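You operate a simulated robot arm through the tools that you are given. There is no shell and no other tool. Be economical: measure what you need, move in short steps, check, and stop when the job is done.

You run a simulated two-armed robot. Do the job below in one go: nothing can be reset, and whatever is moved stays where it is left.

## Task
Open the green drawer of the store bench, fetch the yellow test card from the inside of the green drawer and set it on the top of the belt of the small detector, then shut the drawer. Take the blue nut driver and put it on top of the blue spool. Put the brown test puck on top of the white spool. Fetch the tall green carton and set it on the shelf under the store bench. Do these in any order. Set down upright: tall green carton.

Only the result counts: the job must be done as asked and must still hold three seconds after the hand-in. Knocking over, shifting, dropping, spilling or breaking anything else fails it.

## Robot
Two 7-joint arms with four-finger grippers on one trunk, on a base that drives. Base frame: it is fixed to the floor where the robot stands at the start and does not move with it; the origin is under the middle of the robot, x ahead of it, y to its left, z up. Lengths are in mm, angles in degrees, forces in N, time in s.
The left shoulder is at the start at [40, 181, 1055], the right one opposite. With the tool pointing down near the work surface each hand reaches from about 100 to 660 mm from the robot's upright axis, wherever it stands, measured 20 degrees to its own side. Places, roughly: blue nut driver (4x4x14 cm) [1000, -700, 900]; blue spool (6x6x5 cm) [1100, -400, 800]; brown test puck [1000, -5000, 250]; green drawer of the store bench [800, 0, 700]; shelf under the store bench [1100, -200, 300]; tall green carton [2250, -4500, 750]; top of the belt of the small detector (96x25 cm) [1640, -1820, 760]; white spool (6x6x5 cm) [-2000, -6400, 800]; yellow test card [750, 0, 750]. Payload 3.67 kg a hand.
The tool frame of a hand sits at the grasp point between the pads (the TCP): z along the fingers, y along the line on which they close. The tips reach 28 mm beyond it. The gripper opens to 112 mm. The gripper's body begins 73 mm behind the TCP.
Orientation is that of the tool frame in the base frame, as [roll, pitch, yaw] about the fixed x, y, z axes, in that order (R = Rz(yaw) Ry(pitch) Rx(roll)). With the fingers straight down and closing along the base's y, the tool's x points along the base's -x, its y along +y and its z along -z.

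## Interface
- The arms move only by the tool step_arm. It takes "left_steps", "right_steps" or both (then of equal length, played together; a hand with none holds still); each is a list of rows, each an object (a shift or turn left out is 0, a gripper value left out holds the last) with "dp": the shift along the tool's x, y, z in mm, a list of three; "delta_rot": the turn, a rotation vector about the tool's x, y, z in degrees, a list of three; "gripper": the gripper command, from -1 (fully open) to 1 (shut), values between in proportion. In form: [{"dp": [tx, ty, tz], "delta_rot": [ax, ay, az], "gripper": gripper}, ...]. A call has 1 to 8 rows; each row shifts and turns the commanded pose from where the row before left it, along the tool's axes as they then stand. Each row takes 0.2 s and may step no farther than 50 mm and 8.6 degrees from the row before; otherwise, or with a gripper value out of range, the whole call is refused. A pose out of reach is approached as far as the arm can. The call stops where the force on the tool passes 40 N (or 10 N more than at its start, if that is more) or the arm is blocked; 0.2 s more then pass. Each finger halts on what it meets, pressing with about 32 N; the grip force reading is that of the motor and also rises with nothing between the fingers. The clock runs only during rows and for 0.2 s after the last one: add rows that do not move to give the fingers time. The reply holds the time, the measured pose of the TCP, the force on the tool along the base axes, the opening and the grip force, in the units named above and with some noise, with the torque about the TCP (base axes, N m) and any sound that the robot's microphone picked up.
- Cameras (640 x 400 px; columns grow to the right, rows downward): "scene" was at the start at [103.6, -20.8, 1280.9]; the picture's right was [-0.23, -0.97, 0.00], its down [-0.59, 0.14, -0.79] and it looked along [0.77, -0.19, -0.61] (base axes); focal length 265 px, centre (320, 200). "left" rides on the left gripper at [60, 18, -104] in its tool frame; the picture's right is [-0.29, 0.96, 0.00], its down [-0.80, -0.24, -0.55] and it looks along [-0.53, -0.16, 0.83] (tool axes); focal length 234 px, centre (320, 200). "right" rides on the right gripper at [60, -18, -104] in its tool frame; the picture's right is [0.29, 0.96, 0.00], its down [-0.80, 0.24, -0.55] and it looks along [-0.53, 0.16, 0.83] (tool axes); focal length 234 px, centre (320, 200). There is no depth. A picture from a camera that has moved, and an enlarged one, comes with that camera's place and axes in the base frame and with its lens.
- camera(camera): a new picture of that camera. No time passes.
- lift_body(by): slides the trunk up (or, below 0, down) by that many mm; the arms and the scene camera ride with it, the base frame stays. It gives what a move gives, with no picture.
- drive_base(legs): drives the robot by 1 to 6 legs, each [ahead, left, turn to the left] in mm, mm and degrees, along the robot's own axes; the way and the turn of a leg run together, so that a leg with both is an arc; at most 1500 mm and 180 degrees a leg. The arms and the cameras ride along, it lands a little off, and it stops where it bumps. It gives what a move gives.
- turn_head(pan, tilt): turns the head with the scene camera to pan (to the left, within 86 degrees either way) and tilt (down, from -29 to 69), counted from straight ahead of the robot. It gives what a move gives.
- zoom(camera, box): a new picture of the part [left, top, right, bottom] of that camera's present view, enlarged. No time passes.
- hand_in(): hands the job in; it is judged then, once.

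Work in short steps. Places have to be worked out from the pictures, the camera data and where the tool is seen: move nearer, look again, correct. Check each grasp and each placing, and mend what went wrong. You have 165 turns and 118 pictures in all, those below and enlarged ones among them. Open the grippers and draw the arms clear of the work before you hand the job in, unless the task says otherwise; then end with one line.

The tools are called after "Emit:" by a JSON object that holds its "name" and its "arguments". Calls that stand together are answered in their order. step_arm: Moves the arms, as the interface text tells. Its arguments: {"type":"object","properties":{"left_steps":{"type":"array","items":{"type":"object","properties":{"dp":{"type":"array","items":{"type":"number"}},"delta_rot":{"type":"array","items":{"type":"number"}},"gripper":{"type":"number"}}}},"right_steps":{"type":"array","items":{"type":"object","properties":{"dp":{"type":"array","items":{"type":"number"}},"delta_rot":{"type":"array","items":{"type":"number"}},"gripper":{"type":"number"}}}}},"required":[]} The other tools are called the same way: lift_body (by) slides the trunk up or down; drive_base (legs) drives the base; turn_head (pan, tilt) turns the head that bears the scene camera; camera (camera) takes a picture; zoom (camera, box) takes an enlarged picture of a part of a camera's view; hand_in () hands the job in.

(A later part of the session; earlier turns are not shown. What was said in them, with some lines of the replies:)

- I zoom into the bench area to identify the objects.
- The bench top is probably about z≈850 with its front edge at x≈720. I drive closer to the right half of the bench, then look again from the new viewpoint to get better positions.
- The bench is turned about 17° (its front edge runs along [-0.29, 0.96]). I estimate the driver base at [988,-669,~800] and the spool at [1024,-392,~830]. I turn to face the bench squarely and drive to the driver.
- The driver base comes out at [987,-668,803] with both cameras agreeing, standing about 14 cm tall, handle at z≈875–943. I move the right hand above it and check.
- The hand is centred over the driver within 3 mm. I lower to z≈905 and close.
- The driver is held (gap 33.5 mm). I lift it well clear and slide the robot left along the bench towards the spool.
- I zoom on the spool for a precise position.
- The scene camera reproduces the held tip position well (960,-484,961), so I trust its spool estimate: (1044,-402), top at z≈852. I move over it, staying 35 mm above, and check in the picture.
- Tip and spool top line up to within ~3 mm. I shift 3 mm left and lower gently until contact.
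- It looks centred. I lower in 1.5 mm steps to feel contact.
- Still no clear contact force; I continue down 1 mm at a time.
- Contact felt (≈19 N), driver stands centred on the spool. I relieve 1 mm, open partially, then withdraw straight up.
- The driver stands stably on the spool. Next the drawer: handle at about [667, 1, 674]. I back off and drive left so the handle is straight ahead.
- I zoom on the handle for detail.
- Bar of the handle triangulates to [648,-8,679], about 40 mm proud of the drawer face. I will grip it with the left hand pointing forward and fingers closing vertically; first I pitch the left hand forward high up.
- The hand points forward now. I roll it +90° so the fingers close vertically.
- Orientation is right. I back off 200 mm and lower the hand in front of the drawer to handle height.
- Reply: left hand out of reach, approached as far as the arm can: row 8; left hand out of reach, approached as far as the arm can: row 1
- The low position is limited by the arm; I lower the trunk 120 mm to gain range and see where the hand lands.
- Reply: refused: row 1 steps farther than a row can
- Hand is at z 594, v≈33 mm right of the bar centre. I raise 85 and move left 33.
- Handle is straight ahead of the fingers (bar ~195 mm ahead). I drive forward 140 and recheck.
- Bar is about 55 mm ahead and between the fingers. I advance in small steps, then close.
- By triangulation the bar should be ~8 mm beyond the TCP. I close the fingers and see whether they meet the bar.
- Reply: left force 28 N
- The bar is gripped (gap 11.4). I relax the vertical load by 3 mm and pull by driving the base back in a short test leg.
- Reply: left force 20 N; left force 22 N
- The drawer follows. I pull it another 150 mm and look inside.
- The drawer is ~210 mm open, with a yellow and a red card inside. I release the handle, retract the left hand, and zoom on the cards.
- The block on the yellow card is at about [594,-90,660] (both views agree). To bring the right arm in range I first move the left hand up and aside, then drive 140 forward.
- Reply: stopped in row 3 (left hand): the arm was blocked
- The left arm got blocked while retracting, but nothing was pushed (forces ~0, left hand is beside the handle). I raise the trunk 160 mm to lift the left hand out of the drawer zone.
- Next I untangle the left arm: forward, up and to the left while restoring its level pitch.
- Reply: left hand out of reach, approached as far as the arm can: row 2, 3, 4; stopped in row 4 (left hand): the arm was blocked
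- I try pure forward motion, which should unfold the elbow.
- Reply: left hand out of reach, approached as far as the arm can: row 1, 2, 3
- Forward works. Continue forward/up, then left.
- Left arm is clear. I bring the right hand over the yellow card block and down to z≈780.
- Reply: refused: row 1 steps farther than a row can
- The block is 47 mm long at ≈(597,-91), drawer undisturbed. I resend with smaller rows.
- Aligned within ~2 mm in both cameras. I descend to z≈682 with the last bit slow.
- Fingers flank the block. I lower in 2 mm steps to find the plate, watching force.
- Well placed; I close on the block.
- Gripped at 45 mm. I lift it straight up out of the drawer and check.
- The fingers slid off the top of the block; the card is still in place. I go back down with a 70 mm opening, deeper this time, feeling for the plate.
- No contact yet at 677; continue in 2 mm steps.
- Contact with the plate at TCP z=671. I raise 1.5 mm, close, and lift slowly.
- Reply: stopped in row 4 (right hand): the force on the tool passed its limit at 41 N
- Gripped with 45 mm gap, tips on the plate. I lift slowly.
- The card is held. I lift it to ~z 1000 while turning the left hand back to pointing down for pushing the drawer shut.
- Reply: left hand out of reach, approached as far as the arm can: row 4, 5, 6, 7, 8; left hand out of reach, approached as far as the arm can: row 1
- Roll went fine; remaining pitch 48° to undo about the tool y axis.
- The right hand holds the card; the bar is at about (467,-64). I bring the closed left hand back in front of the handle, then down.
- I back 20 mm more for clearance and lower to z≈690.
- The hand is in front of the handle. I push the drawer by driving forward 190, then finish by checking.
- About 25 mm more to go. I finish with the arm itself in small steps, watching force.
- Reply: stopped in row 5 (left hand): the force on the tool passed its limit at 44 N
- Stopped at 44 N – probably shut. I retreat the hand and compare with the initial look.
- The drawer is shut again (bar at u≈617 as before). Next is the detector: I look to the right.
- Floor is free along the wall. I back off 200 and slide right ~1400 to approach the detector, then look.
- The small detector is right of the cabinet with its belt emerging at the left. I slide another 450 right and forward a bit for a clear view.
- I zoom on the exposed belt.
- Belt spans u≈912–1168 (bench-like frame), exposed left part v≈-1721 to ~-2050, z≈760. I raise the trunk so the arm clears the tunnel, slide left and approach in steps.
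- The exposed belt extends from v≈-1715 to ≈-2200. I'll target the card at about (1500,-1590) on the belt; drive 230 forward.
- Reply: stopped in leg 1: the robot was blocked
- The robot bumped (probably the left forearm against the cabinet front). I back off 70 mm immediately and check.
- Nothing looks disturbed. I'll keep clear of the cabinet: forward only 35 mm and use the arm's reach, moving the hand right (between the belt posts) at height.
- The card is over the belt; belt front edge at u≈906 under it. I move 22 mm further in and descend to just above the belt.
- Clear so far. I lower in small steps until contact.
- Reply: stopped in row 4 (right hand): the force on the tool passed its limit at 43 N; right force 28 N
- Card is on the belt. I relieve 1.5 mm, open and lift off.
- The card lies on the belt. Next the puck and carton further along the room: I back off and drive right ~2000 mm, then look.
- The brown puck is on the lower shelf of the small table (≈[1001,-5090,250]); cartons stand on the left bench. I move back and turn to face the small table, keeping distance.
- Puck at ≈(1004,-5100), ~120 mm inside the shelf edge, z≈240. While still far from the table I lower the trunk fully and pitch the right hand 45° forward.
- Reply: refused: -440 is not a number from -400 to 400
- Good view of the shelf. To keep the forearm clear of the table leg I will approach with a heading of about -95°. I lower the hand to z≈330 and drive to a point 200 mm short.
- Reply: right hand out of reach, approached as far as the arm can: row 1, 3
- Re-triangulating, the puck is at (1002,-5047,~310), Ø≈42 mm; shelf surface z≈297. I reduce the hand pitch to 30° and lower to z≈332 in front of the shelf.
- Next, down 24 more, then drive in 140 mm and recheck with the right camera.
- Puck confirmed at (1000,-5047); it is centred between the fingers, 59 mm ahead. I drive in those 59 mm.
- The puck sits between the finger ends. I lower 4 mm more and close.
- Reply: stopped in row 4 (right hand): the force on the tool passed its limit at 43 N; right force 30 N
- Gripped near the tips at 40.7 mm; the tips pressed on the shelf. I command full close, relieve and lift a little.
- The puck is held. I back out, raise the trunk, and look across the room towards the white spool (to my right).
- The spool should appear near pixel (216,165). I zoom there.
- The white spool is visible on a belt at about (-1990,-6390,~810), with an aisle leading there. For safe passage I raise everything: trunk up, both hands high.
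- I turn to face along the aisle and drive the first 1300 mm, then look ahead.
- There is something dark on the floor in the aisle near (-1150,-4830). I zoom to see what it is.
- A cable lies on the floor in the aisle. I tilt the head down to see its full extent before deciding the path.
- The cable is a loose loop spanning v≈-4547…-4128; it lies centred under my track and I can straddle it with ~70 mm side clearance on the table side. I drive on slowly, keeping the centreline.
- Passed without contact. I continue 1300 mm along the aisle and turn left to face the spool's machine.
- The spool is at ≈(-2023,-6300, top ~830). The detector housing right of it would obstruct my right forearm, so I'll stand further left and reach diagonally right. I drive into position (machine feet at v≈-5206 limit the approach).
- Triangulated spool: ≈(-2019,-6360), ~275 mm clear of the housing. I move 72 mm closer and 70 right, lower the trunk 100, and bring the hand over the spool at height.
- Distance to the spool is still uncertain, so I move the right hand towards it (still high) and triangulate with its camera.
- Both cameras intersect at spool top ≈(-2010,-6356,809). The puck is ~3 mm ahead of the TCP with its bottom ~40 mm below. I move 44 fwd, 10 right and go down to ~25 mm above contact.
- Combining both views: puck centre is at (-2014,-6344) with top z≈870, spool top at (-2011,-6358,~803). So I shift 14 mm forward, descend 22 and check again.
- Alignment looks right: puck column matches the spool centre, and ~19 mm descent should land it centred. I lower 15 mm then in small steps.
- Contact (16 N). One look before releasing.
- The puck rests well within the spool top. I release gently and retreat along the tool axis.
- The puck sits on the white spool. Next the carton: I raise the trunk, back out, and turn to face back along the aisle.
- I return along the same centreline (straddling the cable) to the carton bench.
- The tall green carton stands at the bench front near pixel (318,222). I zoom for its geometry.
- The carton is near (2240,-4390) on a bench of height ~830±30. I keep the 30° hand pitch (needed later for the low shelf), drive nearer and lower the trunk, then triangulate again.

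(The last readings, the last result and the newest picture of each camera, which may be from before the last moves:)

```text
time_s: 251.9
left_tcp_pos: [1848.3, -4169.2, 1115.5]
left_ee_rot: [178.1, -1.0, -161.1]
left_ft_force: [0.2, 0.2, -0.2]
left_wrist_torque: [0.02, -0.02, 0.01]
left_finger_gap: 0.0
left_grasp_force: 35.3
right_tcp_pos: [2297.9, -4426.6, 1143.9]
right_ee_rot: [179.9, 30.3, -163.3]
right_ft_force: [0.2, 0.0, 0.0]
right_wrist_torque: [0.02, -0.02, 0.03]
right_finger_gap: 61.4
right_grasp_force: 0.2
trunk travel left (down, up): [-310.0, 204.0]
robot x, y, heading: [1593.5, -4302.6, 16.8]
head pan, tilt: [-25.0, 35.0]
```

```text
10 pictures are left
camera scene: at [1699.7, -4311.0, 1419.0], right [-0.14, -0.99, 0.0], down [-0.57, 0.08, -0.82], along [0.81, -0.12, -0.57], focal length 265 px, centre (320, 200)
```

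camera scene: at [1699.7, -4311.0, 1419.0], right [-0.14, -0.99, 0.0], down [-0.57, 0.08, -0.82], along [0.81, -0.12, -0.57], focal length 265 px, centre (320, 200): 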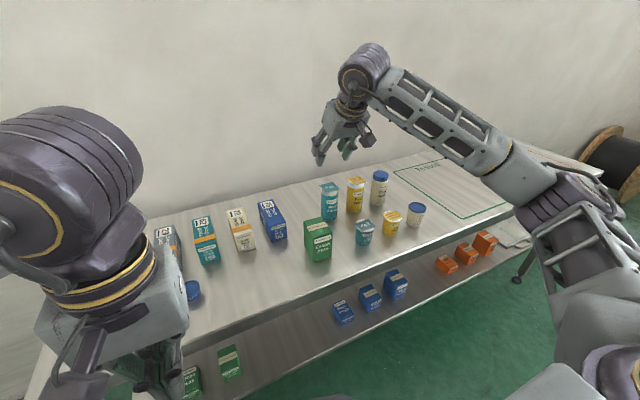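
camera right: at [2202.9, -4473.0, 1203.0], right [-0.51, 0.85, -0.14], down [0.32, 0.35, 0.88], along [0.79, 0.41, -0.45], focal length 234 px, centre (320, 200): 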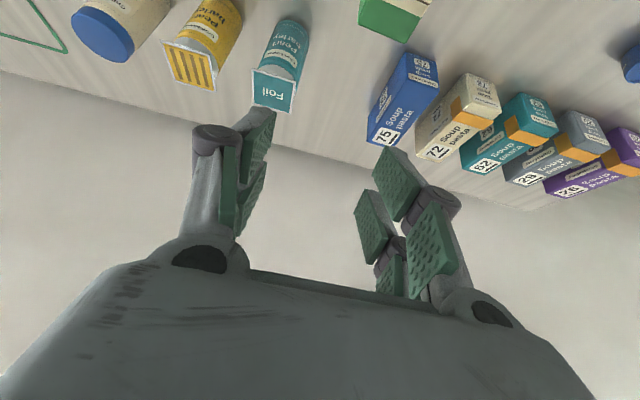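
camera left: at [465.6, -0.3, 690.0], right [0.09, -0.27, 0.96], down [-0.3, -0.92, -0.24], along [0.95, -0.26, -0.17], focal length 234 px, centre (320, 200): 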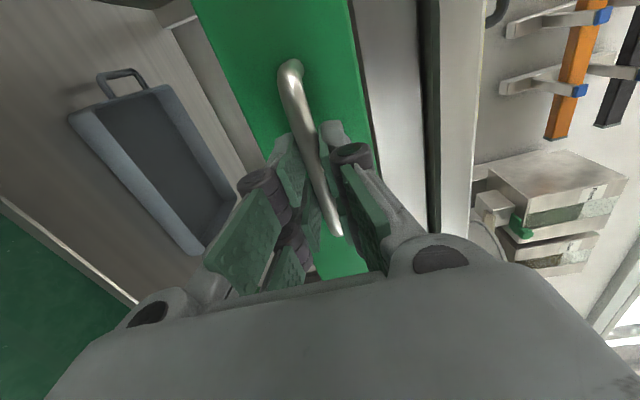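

Carton centre ≈ (2272,-4385), top z≈930, base ≈820. I open the hand, align over it (left 48, back 14) and go down to z≈1000 for a check.

Emit:
{"name": "step_arm", "arguments": {"right_steps": [{"dp": [6, 24, -3.5], "gripper": -0.7}, {"dp": [6, 24, -3.5]}, {"dp": [22.5, 0, 39]}, {"dp": [22.5, 0, 39]}, {"dp": [22.5, 0, 39]}, {}]}}

Emit:
{"name": "camera", "arguments": {"camera": "right"}}

Emit:
{"name": "zoom", "arguments": {"camera": "scene", "box": [250, 160, 410, 260]}}

```text
time_s: 253.3
left_tcp_pos: [1848.4, -4169.2, 1115.8]
left_ee_rot: [178.1, -0.9, -161.0]
left_ft_force: [-1.3, -0.6, 0.8]
left_wrist_torque: [-0.01, -0.01, 0.0]
left_finger_gap: 0.0
left_grasp_force: 35.7
right_tcp_pos: [2272.0, -4384.0, 1008.2]
right_ee_rot: [180.0, 30.3, -163.3]
right_ft_force: [0.0, 0.4, 0.0]
right_wrist_torque: [0.01, 0.03, 0.01]
right_finger_gap: 95.1
right_grasp_force: 0.1
trunk travel left (down, up): [-310.0, 204.0]
robot x, y, heading: [1594.7, -4306.4, 16.8]
head pan, tilt: [-25.0, 35.0]
```

```text
9 pictures are left
camera right: at [2176.2, -4429.7, 1068.4], right [-0.51, 0.85, -0.14], down [0.32, 0.35, 0.88], along [0.79, 0.41, -0.45], focal length 234 px, centre (320, 200)
```

right: 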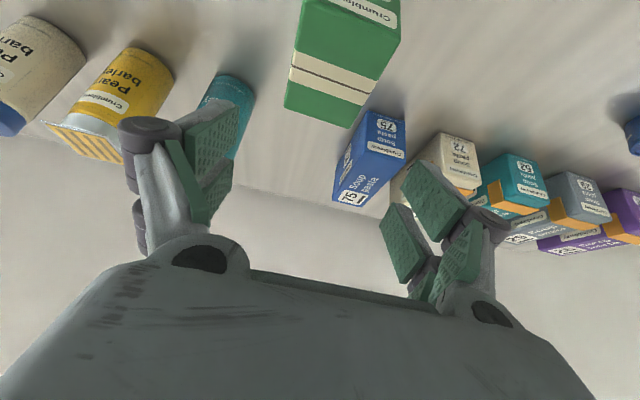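

```text
4.00 times, centred on (330, 210) of scene
camera zoom: at [1699.6, -4311.1, 1419.0], right [-0.14, -0.99, 0.0], down [-0.57, 0.08, -0.82], along [0.81, -0.12, -0.57], focal length 1060 px, centre (280, 160)
```

zoom: 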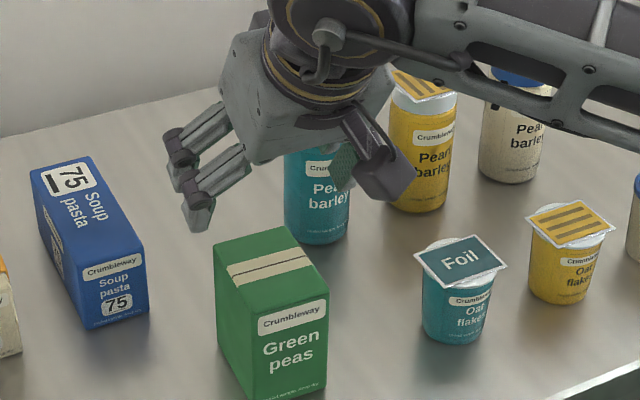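

Carton top centre at (2275,-4388,918), 64 mm wide, aligned with the hand. I shift 5 mm right, lower to z≈884 and grip.

Emit:
{"name": "step_arm", "arguments": {"right_steps": [{"dp": [22.5, -5, 39]}, {"dp": [22.5, 0, 39]}, {"dp": [17, 0, 29]}, {}, {"gripper": 0.0}, {"gripper": 1}, {}, {}]}}

Emit:
{"name": "zoom", "arguments": {"camera": "scene", "box": [250, 160, 410, 260]}}

```text
time_s: 255.2
left_tcp_pos: [1849.6, -4169.6, 1115.8]
left_ee_rot: [178.1, -0.9, -161.1]
left_ft_force: [-0.4, 0.2, 0.6]
left_wrist_torque: [0.02, 0.02, 0.02]
left_finger_gap: 0.0
left_grasp_force: 35.8
right_tcp_pos: [2271.5, -4387.8, 883.9]
right_ee_rot: [179.9, 30.3, -163.2]
right_ft_force: [-0.6, 0.4, 2.4]
right_wrist_torque: [-0.17, -0.06, -0.09]
right_finger_gap: 60.2
right_grasp_force: 32.0
trunk travel left (down, up): [-310.0, 204.0]
robot x, y, heading: [1591.8, -4302.4, 17.2]
head pan, tilt: [-25.0, 35.0]
```

```text
4.00 times, centred on (330, 210) of scene
camera zoom: at [1699.4, -4311.1, 1419.0], right [-0.14, -0.99, 0.0], down [-0.57, 0.08, -0.82], along [0.81, -0.12, -0.57], focal length 1060 px, centre (280, 160)
```

zoom: 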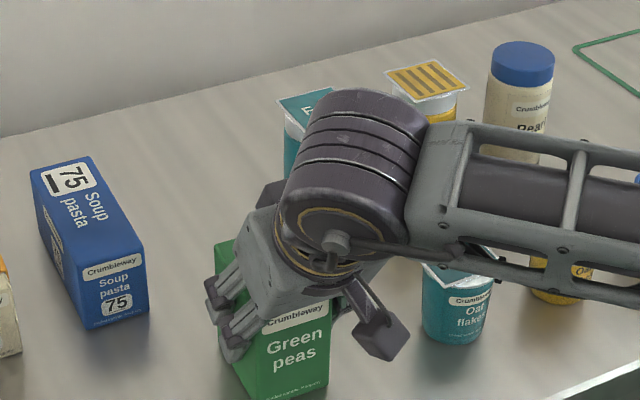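

Gripped at 60 mm. I lift it straight up in stages.

Emit:
{"name": "step_arm", "arguments": {"right_steps": [{"dp": [-5, 0, -8.7]}, {"dp": [-10, 0, -17.3]}, {"dp": [-22, 0, -39]}, {"dp": [-22, 0, -39]}, {"dp": [-22, 0, -39]}, {"dp": [-22, 0, -39]}, {"dp": [-22, 0, -39]}, {}]}}

Emit:
{"name": "drive_base", "arguments": {"legs": [[-300, 0, 0], [0, 300, 0]]}}

Emit:
{"name": "camera", "arguments": {"camera": "scene"}}

```text
time_s: 256.9
left_tcp_pos: [1850.4, -4168.4, 1116.0]
left_ee_rot: [178.1, -1.0, -161.0]
left_ft_force: [-0.2, -0.1, -0.5]
left_wrist_torque: [0.07, 0.01, 0.0]
left_finger_gap: 0.1
left_grasp_force: 35.5
right_tcp_pos: [2269.4, -4390.1, 1138.0]
right_ee_rot: [180.0, 30.2, -163.3]
right_ft_force: [1.0, 0.1, -4.2]
right_wrist_torque: [0.01, 0.0, 0.0]
right_finger_gap: 59.8
right_grasp_force: 31.8
trunk travel left (down, up): [-310.0, 204.0]
robot x, y, heading: [1593.6, -4301.2, 16.7]
head pan, tilt: [-25.0, 35.0]
```

```text
time_s: 260.7
left_tcp_pos: [1477.1, -3967.7, 1118.0]
left_ee_rot: [178.1, -0.9, -161.6]
left_ft_force: [-0.1, 0.5, -0.7]
left_wrist_torque: [-0.03, 0.01, 0.01]
left_finger_gap: 0.0
left_grasp_force: 35.5
right_tcp_pos: [1894.4, -4191.9, 1138.6]
right_ee_rot: [179.9, 30.3, -163.9]
right_ft_force: [1.0, 0.0, -4.3]
right_wrist_torque: [-0.01, 0.02, -0.02]
right_finger_gap: 60.0
right_grasp_force: 31.7
trunk travel left (down, up): [-310.0, 204.0]
robot x, y, heading: [1222.3, -4103.1, 16.1]
head pan, tilt: [-25.0, 35.0]
```

```text
6 pictures are left
camera scene: at [1326.6, -4108.9, 1418.9], right [-0.15, -0.99, 0.0], down [-0.57, 0.09, -0.82], along [0.81, -0.12, -0.57], focal length 265 px, centre (320, 200)
```

scene: 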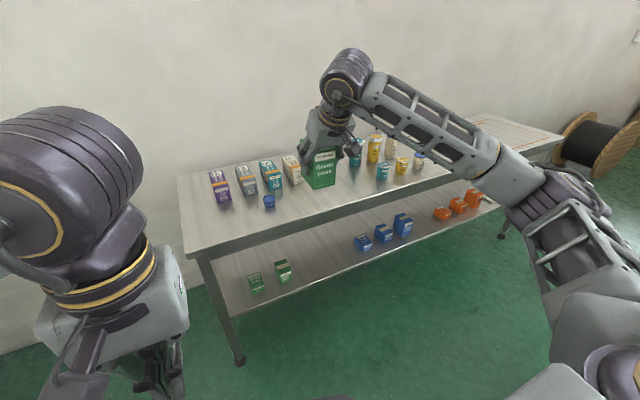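

The carton is held securely (4.3 N weight). I drive back along the wall to the store bench, keeping 200 mm further out.

Emit:
{"name": "drive_base", "arguments": {"legs": [[-180, 0, 0.8], [0, 1300, 0], [0, 1250, 0]]}}

Emit:
{"name": "drive_base", "arguments": {"legs": [[0, 600, 0]]}}

```text
time_s: 274.8
left_tcp_pos: [539.1, -1547.1, 1115.9]
left_ee_rot: [178.0, -0.9, -160.2]
left_ft_force: [0.5, 0.0, 0.2]
left_wrist_torque: [-0.01, 0.0, 0.04]
left_finger_gap: 0.2
left_grasp_force: 35.6
right_tcp_pos: [962.1, -1759.4, 1139.2]
right_ee_rot: [179.9, 30.3, -162.3]
right_ft_force: [-0.5, -0.3, -3.8]
right_wrist_torque: [-0.01, 0.03, 0.01]
right_finger_gap: 59.8
right_grasp_force: 32.3
trunk travel left (down, up): [-310.0, 204.0]
robot x, y, heading: [283.0, -1686.3, 17.6]
head pan, tilt: [-25.0, 35.0]
```

```text
time_s: 278.3
left_tcp_pos: [360.0, -976.2, 1115.1]
left_ee_rot: [178.1, -0.9, -160.7]
left_ft_force: [-0.6, 0.5, 0.2]
left_wrist_torque: [0.01, -0.02, 0.02]
left_finger_gap: 0.1
left_grasp_force: 35.7
right_tcp_pos: [781.4, -1193.8, 1138.0]
right_ee_rot: [179.9, 30.2, -162.9]
right_ft_force: [0.5, -0.4, -3.4]
right_wrist_torque: [0.01, 0.01, 0.03]
right_finger_gap: 60.1
right_grasp_force: 32.2
trunk travel left (down, up): [-310.0, 204.0]
robot x, y, heading: [104.9, -1113.9, 17.3]
head pan, tilt: [-25.0, 35.0]
```

Now at v≈-1096, well out from the bench. I lower the trunk and then the hand with the carton to shelf height, in free space.

Emit:
{"name": "lift_body", "arguments": {"by": -305}}

Emit:
{"name": "step_arm", "arguments": {"right_steps": [{"dp": [22, 9, 38]}, {"dp": [22, 9, 38]}, {"dp": [22, 9, 38]}, {"dp": [22, 9, 38]}, {"dp": [22, 9, 38]}, {"dp": [22, 9, 38]}, {"dp": [22, 9, 38]}, {"dp": [22, 9, 38]}]}}

Emit:
{"name": "drive_base", "arguments": {"legs": [[0, 520, -0.4]]}}

Emit:
{"name": "turn_head", "arguments": {"pan": -15, "tilt": 38}}

Emit:
{"name": "camera", "arguments": {"camera": "scene"}}

```text
time_s: 281.4
left_tcp_pos: [358.5, -976.3, 812.1]
left_ee_rot: [178.1, -0.9, -160.5]
left_ft_force: [-0.1, 0.3, 0.4]
left_wrist_torque: [0.0, 0.01, -0.03]
left_finger_gap: 0.1
left_grasp_force: 35.9
right_tcp_pos: [780.5, -1194.1, 833.5]
right_ee_rot: [179.9, 30.2, -162.9]
right_ft_force: [0.5, -0.5, -4.1]
right_wrist_torque: [-0.02, 0.0, 0.01]
right_finger_gap: 59.7
right_grasp_force: 31.3
trunk travel left (down, up): [-5.0, 509.0]
robot x, y, heading: [104.8, -1114.1, 17.5]
head pan, tilt: [-25.0, 35.0]
```

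```text
time_s: 283.1
left_tcp_pos: [359.5, -977.6, 811.6]
left_ee_rot: [178.1, -0.9, -160.6]
left_ft_force: [0.0, 0.0, -0.5]
left_wrist_torque: [0.01, 0.0, -0.01]
left_finger_gap: 0.1
left_grasp_force: 35.8
right_tcp_pos: [761.5, -1123.1, 483.4]
right_ee_rot: [179.9, 30.2, -162.8]
right_ft_force: [0.1, -0.5, -3.5]
right_wrist_torque: [0.01, 0.06, 0.01]
right_finger_gap: 60.0
right_grasp_force: 32.6
trunk travel left (down, up): [-5.0, 509.0]
robot x, y, heading: [104.7, -1117.7, 17.3]
head pan, tilt: [-25.0, 35.0]
```

```text
time_s: 286.2
left_tcp_pos: [204.7, -482.7, 812.9]
left_ee_rot: [178.2, -0.9, -160.6]
left_ft_force: [-0.3, -0.1, -0.6]
left_wrist_torque: [-0.05, -0.01, -0.01]
left_finger_gap: 0.1
left_grasp_force: 35.5
right_tcp_pos: [606.8, -630.2, 483.1]
right_ee_rot: [-179.9, 30.3, -162.8]
right_ft_force: [0.2, 0.3, -4.2]
right_wrist_torque: [-0.01, 0.03, 0.0]
right_finger_gap: 60.0
right_grasp_force: 32.0
trunk travel left (down, up): [-5.0, 509.0]
robot x, y, heading: [-48.6, -620.8, 17.4]
head pan, tilt: [-25.0, 35.0]
```

```text
time_s: 287.0
left_tcp_pos: [206.4, -483.3, 812.1]
left_ee_rot: [178.1, -1.0, -160.6]
left_ft_force: [-0.6, 0.5, 0.1]
left_wrist_torque: [0.02, 0.01, 0.01]
left_finger_gap: 0.0
left_grasp_force: 35.7
right_tcp_pos: [606.7, -629.9, 484.1]
right_ee_rot: [-180.0, 30.2, -163.0]
right_ft_force: [-0.5, -0.5, -3.7]
right_wrist_torque: [0.01, 0.03, -0.03]
right_finger_gap: 60.0
right_grasp_force: 32.3
trunk travel left (down, up): [-5.0, 509.0]
robot x, y, heading: [-51.6, -621.9, 17.2]
head pan, tilt: [-15.0, 38.0]
```

```text
5 pictures are left
camera scene: at [56.4, -611.6, 1110.4], right [0.04, -1.0, 0.0], down [-0.62, -0.02, -0.79], along [0.79, 0.03, -0.62], focal length 265 px, centre (320, 200)
```

scene: 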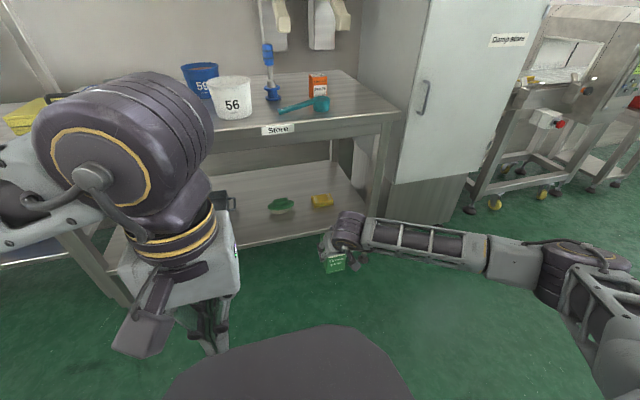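

Sponge (1068,-583), brush (1010,-387); shelf z≈303, front edge u≈680. I'll place the carton between/in front of them at about (950,-512). I lower to z≈400 (carton bottom ~25 mm above shelf) and drive in.

Emit:
{"name": "step_arm", "arguments": {"right_steps": [{"dp": [21, 0, 36.5]}, {"dp": [21, 0, 36.5]}, {}]}}

Emit:
{"name": "drive_base", "arguments": {"legs": [[260, 10, 0]]}}

Emit:
{"name": "camera", "arguments": {"camera": "scene"}}

```text
time_s: 287.8
left_tcp_pos: [204.9, -484.9, 812.8]
left_ee_rot: [178.1, -0.9, -160.6]
left_ft_force: [-0.9, -0.3, 0.6]
left_wrist_torque: [-0.02, 0.04, 0.02]
left_finger_gap: 0.0
left_grasp_force: 35.8
right_tcp_pos: [608.2, -628.5, 399.1]
right_ee_rot: [179.9, 30.2, -163.0]
right_ft_force: [0.2, 0.6, -4.1]
right_wrist_torque: [-0.02, -0.01, 0.0]
right_finger_gap: 59.7
right_grasp_force: 32.4
trunk travel left (down, up): [-5.0, 509.0]
robot x, y, heading: [-50.6, -620.4, 17.2]
head pan, tilt: [-15.0, 38.0]
```

```text
time_s: 289.6
left_tcp_pos: [447.6, -398.4, 812.2]
left_ee_rot: [178.1, -0.8, -160.8]
left_ft_force: [1.3, -0.2, -0.6]
left_wrist_torque: [0.01, 0.01, 0.0]
left_finger_gap: 0.0
left_grasp_force: 35.7
right_tcp_pos: [849.7, -548.1, 397.9]
right_ee_rot: [179.9, 30.0, -163.1]
right_ft_force: [-0.1, 0.6, -3.1]
right_wrist_torque: [-0.04, 0.0, 0.0]
right_finger_gap: 60.1
right_grasp_force: 31.9
trunk travel left (down, up): [-5.0, 509.0]
robot x, y, heading: [193.3, -536.5, 17.2]
head pan, tilt: [-15.0, 38.0]
```

```text
4 pictures are left
camera scene: at [297.6, -527.0, 1110.3], right [0.04, -1.0, 0.0], down [-0.62, -0.02, -0.79], along [0.79, 0.03, -0.62], focal length 265 px, centre (320, 200)
```

scene: 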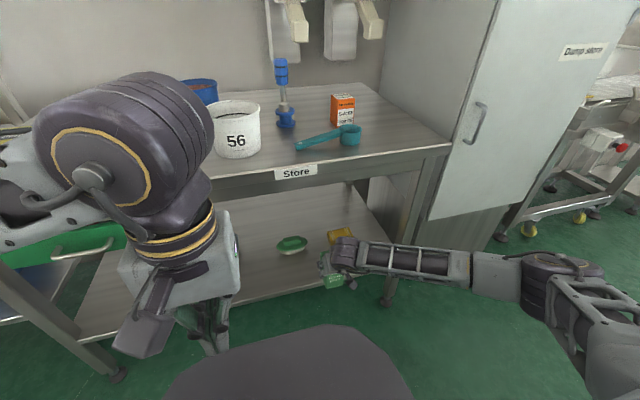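

Path is clear of the leg. I drive in the remaining 105 mm.

Emit:
{"name": "drive_base", "arguments": {"legs": [[105, 4, 0]]}}

Emit:
{"name": "camera", "arguments": {"camera": "right"}}

```text
time_s: 290.8
left_tcp_pos: [546.0, -364.5, 812.5]
left_ee_rot: [178.1, -1.0, -160.8]
left_ft_force: [1.3, 0.2, 0.3]
left_wrist_torque: [0.0, 0.02, 0.0]
left_finger_gap: 0.3
left_grasp_force: 35.7
right_tcp_pos: [947.8, -513.3, 397.4]
right_ee_rot: [179.9, 30.2, -163.1]
right_ft_force: [1.0, -0.4, -5.0]
right_wrist_torque: [-0.02, 0.04, -0.02]
right_finger_gap: 59.8
right_grasp_force: 31.7
trunk travel left (down, up): [-5.0, 509.0]
robot x, y, heading: [290.0, -502.2, 17.2]
head pan, tilt: [-15.0, 38.0]
```

```text
3 pictures are left
camera right: at [853.9, -559.1, 457.3], right [-0.52, 0.84, -0.14], down [0.32, 0.35, 0.88], along [0.79, 0.41, -0.45], focal length 234 px, centre (320, 200)
```

right: 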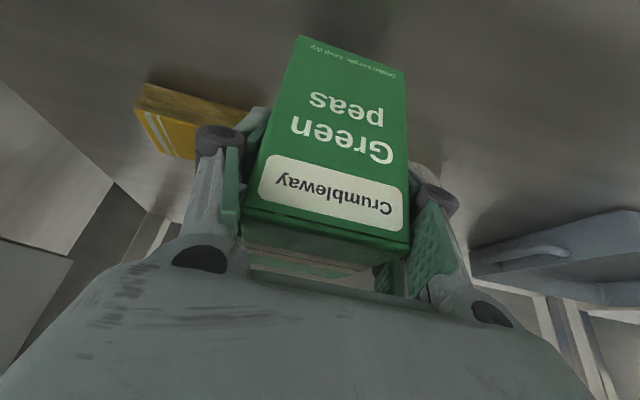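

Clear of the sponge and tray. I lower slowly to contact.

Emit:
{"name": "step_arm", "arguments": {"right_steps": [{"dp": [5, 0, 8.7]}, {"dp": [2.5, 0, 4.3]}, {"dp": [1.5, 0, 2.6]}, {"dp": [1, 0, 1.7]}, {"dp": [1, 0, 1.7]}, {}]}}

```text
time_s: 292.2
left_tcp_pos: [545.5, -365.6, 811.9]
left_ee_rot: [178.1, -0.8, -160.8]
left_ft_force: [-0.2, 0.0, 0.2]
left_wrist_torque: [0.02, 0.01, 0.01]
left_finger_gap: 0.1
left_grasp_force: 35.9
right_tcp_pos: [948.4, -513.2, 376.5]
right_ee_rot: [179.9, 30.0, -163.2]
right_ft_force: [0.6, 0.4, -3.3]
right_wrist_torque: [0.01, 0.04, 0.0]
right_finger_gap: 59.9
right_grasp_force: 31.9
trunk travel left (down, up): [-5.0, 509.0]
robot x, y, heading: [290.6, -503.6, 16.9]
head pan, tilt: [-15.0, 38.0]
```

Still hanging (−3.3 N). Continue down in 2 mm steps.

Emit:
{"name": "step_arm", "arguments": {"right_steps": [{"dp": [1, 0, 1.7]}, {"dp": [1, 0, 1.7]}, {"dp": [1, 0, 1.7]}, {"dp": [1, 0, 1.7]}, {}]}}

```text
time_s: 293.4
left_tcp_pos: [546.8, -365.4, 811.8]
left_ee_rot: [178.1, -0.9, -160.8]
left_ft_force: [0.0, 0.3, -0.3]
left_wrist_torque: [0.03, 0.0, 0.0]
left_finger_gap: 0.0
left_grasp_force: 35.5
right_tcp_pos: [949.1, -512.4, 367.7]
right_ee_rot: [179.9, 30.2, -163.1]
right_ft_force: [0.1, 0.3, -3.8]
right_wrist_torque: [-0.03, 0.0, 0.0]
right_finger_gap: 59.8
right_grasp_force: 31.8
trunk travel left (down, up): [-5.0, 509.0]
robot x, y, heading: [291.7, -501.5, 17.1]
head pan, tilt: [-15.0, 38.0]
```

Emit:
{"name": "step_arm", "arguments": {"right_steps": [{"dp": [1, 0, 1.7]}, {"dp": [1, 0, 1.7]}, {"dp": [1, 0, 1.7]}, {"dp": [1, 0, 1.7]}, {"dp": [1, 0, 1.7]}, {}]}}

```text
time_s: 294.8
left_tcp_pos: [544.0, -365.4, 813.0]
left_ee_rot: [178.2, -0.8, -160.8]
left_ft_force: [-0.5, -0.2, -0.2]
left_wrist_torque: [0.06, 0.01, -0.01]
left_finger_gap: 0.1
left_grasp_force: 35.6
right_tcp_pos: [949.1, -512.3, 363.6]
right_ee_rot: [179.9, 30.7, -163.1]
right_ft_force: [-7.9, -6.5, 39.2]
right_wrist_torque: [-0.79, 1.2, -0.07]
right_finger_gap: 60.0
right_grasp_force: 32.4
trunk travel left (down, up): [-5.0, 509.0]
robot x, y, heading: [293.2, -500.5, 17.0]
head pan, tilt: [-15.0, 38.0]
```

Contact on the shelf. I relieve the load, then open gradually and back off along the tool axis.

Emit:
{"name": "step_arm", "arguments": {"right_steps": [{"dp": [-1.3, 0, -2.3]}, {"dp": [-0.5, 0, -0.9]}, {}]}}

```text
time_s: 295.6
left_tcp_pos: [544.9, -364.5, 812.2]
left_ee_rot: [178.0, -0.8, -160.8]
left_ft_force: [0.2, -0.5, 0.0]
left_wrist_torque: [-0.01, -0.03, -0.02]
left_finger_gap: 0.1
left_grasp_force: 35.9
right_tcp_pos: [948.2, -511.1, 362.7]
right_ee_rot: [-180.0, 30.3, -163.1]
right_ft_force: [6.7, 4.2, 16.4]
right_wrist_torque: [0.25, -1.13, 0.15]
right_finger_gap: 59.9
right_grasp_force: 31.5
trunk travel left (down, up): [-5.0, 509.0]
robot x, y, heading: [294.2, -497.5, 17.2]
head pan, tilt: [-15.0, 38.0]
```

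Emit:
{"name": "step_arm", "arguments": {"right_steps": [{"gripper": -0.12}, {"gripper": -0.25}, {"gripper": -0.45}, {}, {"dp": [0, 0, -15]}, {"dp": [0, 0, -25]}, {"dp": [0, 0, -25]}, {}]}}

Emit:
{"name": "drive_base", "arguments": {"legs": [[-350, 0, 0]]}}

Emit:
{"name": "camera", "arguments": {"camera": "scene"}}

```text
time_s: 297.4
left_tcp_pos: [544.8, -365.1, 812.5]
left_ee_rot: [178.0, -1.0, -160.8]
left_ft_force: [-0.7, -0.1, -0.1]
left_wrist_torque: [-0.01, -0.01, -0.02]
left_finger_gap: 0.1
left_grasp_force: 35.8
right_tcp_pos: [917.0, -522.8, 420.7]
right_ee_rot: [-180.0, 30.2, -163.0]
right_ft_force: [0.4, -1.0, -0.2]
right_wrist_torque: [0.0, -0.01, 0.0]
right_finger_gap: 81.2
right_grasp_force: 0.0
trunk travel left (down, up): [-5.0, 509.0]
robot x, y, heading: [291.0, -504.6, 17.3]
head pan, tilt: [-15.0, 38.0]
```

```text
time_s: 299.8
left_tcp_pos: [206.9, -469.0, 812.4]
left_ee_rot: [178.1, -0.8, -160.7]
left_ft_force: [-0.1, 0.0, 1.1]
left_wrist_torque: [0.02, 0.01, -0.03]
left_finger_gap: 0.3
left_grasp_force: 35.4
right_tcp_pos: [578.6, -625.7, 420.1]
right_ee_rot: [179.8, 30.1, -163.1]
right_ft_force: [0.5, 0.2, -0.5]
right_wrist_torque: [0.0, 0.02, 0.0]
right_finger_gap: 81.0
right_grasp_force: 0.1
trunk travel left (down, up): [-5.0, 509.0]
robot x, y, heading: [-46.9, -603.5, 17.2]
head pan, tilt: [-15.0, 38.0]
```

```text
2 pictures are left
camera scene: at [57.9, -596.4, 1110.5], right [0.04, -1.0, 0.0], down [-0.61, -0.02, -0.79], along [0.79, 0.03, -0.62], focal length 265 px, centre (320, 200)
```

scene: 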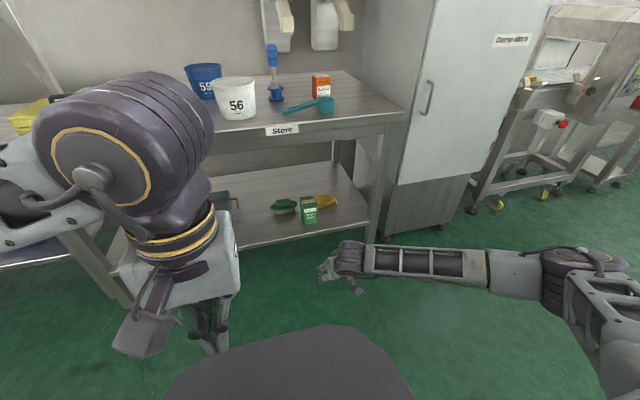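

Emit:
{"name": "zoom", "arguments": {"camera": "scene", "box": [250, 175, 370, 250]}}

Emit:
{"name": "step_arm", "arguments": {"left_steps": [{"gripper": -1}, {"gripper": -1}, {"gripper": -1}, {}], "right_steps": [{"gripper": -1}, {"gripper": -1}, {"gripper": -1}, {}]}}

```text
5.33 times, centred on (310, 212) of scene
camera zoom: at [57.9, -596.4, 1110.5], right [0.04, -1.0, 0.0], down [-0.61, -0.02, -0.79], along [0.79, 0.03, -0.62], focal length 1414 px, centre (373, 133)
```

zoom: 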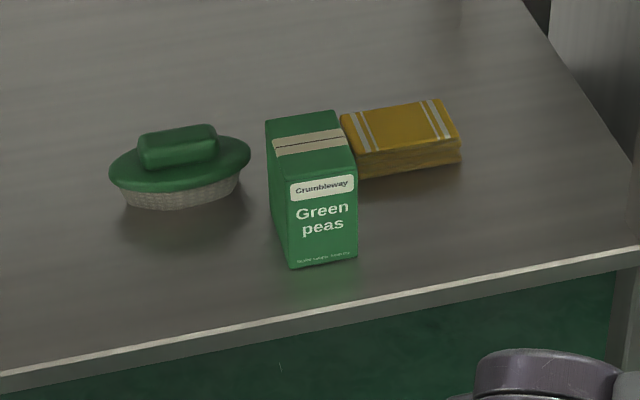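

```text
time_s: 300.8
left_tcp_pos: [208.1, -468.5, 812.3]
left_ee_rot: [178.2, -0.9, -160.7]
left_ft_force: [-0.3, 0.8, -1.3]
left_wrist_torque: [-0.01, -0.01, 0.03]
left_finger_gap: 111.8
left_grasp_force: 0.0
right_tcp_pos: [578.6, -625.8, 418.5]
right_ee_rot: [179.9, 30.3, -162.8]
right_ft_force: [-0.2, 0.2, -0.1]
right_wrist_torque: [0.0, -0.01, 0.0]
right_finger_gap: 111.9
right_grasp_force: 0.2
trunk travel left (down, up): [-5.0, 509.0]
robot x, y, heading: [-45.1, -604.4, 17.1]
head pan, tilt: [-15.0, 38.0]
```

The carton stands upright on the shelf, all other goals were verified, and both hands are open and clear. I hand in.

Emit:
{"name": "hand_in", "arguments": {}}

```text
The job is handed in.
```

All four parts are done and I handed the job in: the yellow card is on the belt of the small detector and the drawer is shut, the nut driver is on the blue spool, the puck is on the white spool, and the tall green carton is upright on the shelf under the store bench. While setting down the card the robot was blocked once close to the damp-store cabinet and the detector. I backed off and saw nothing disturbed.
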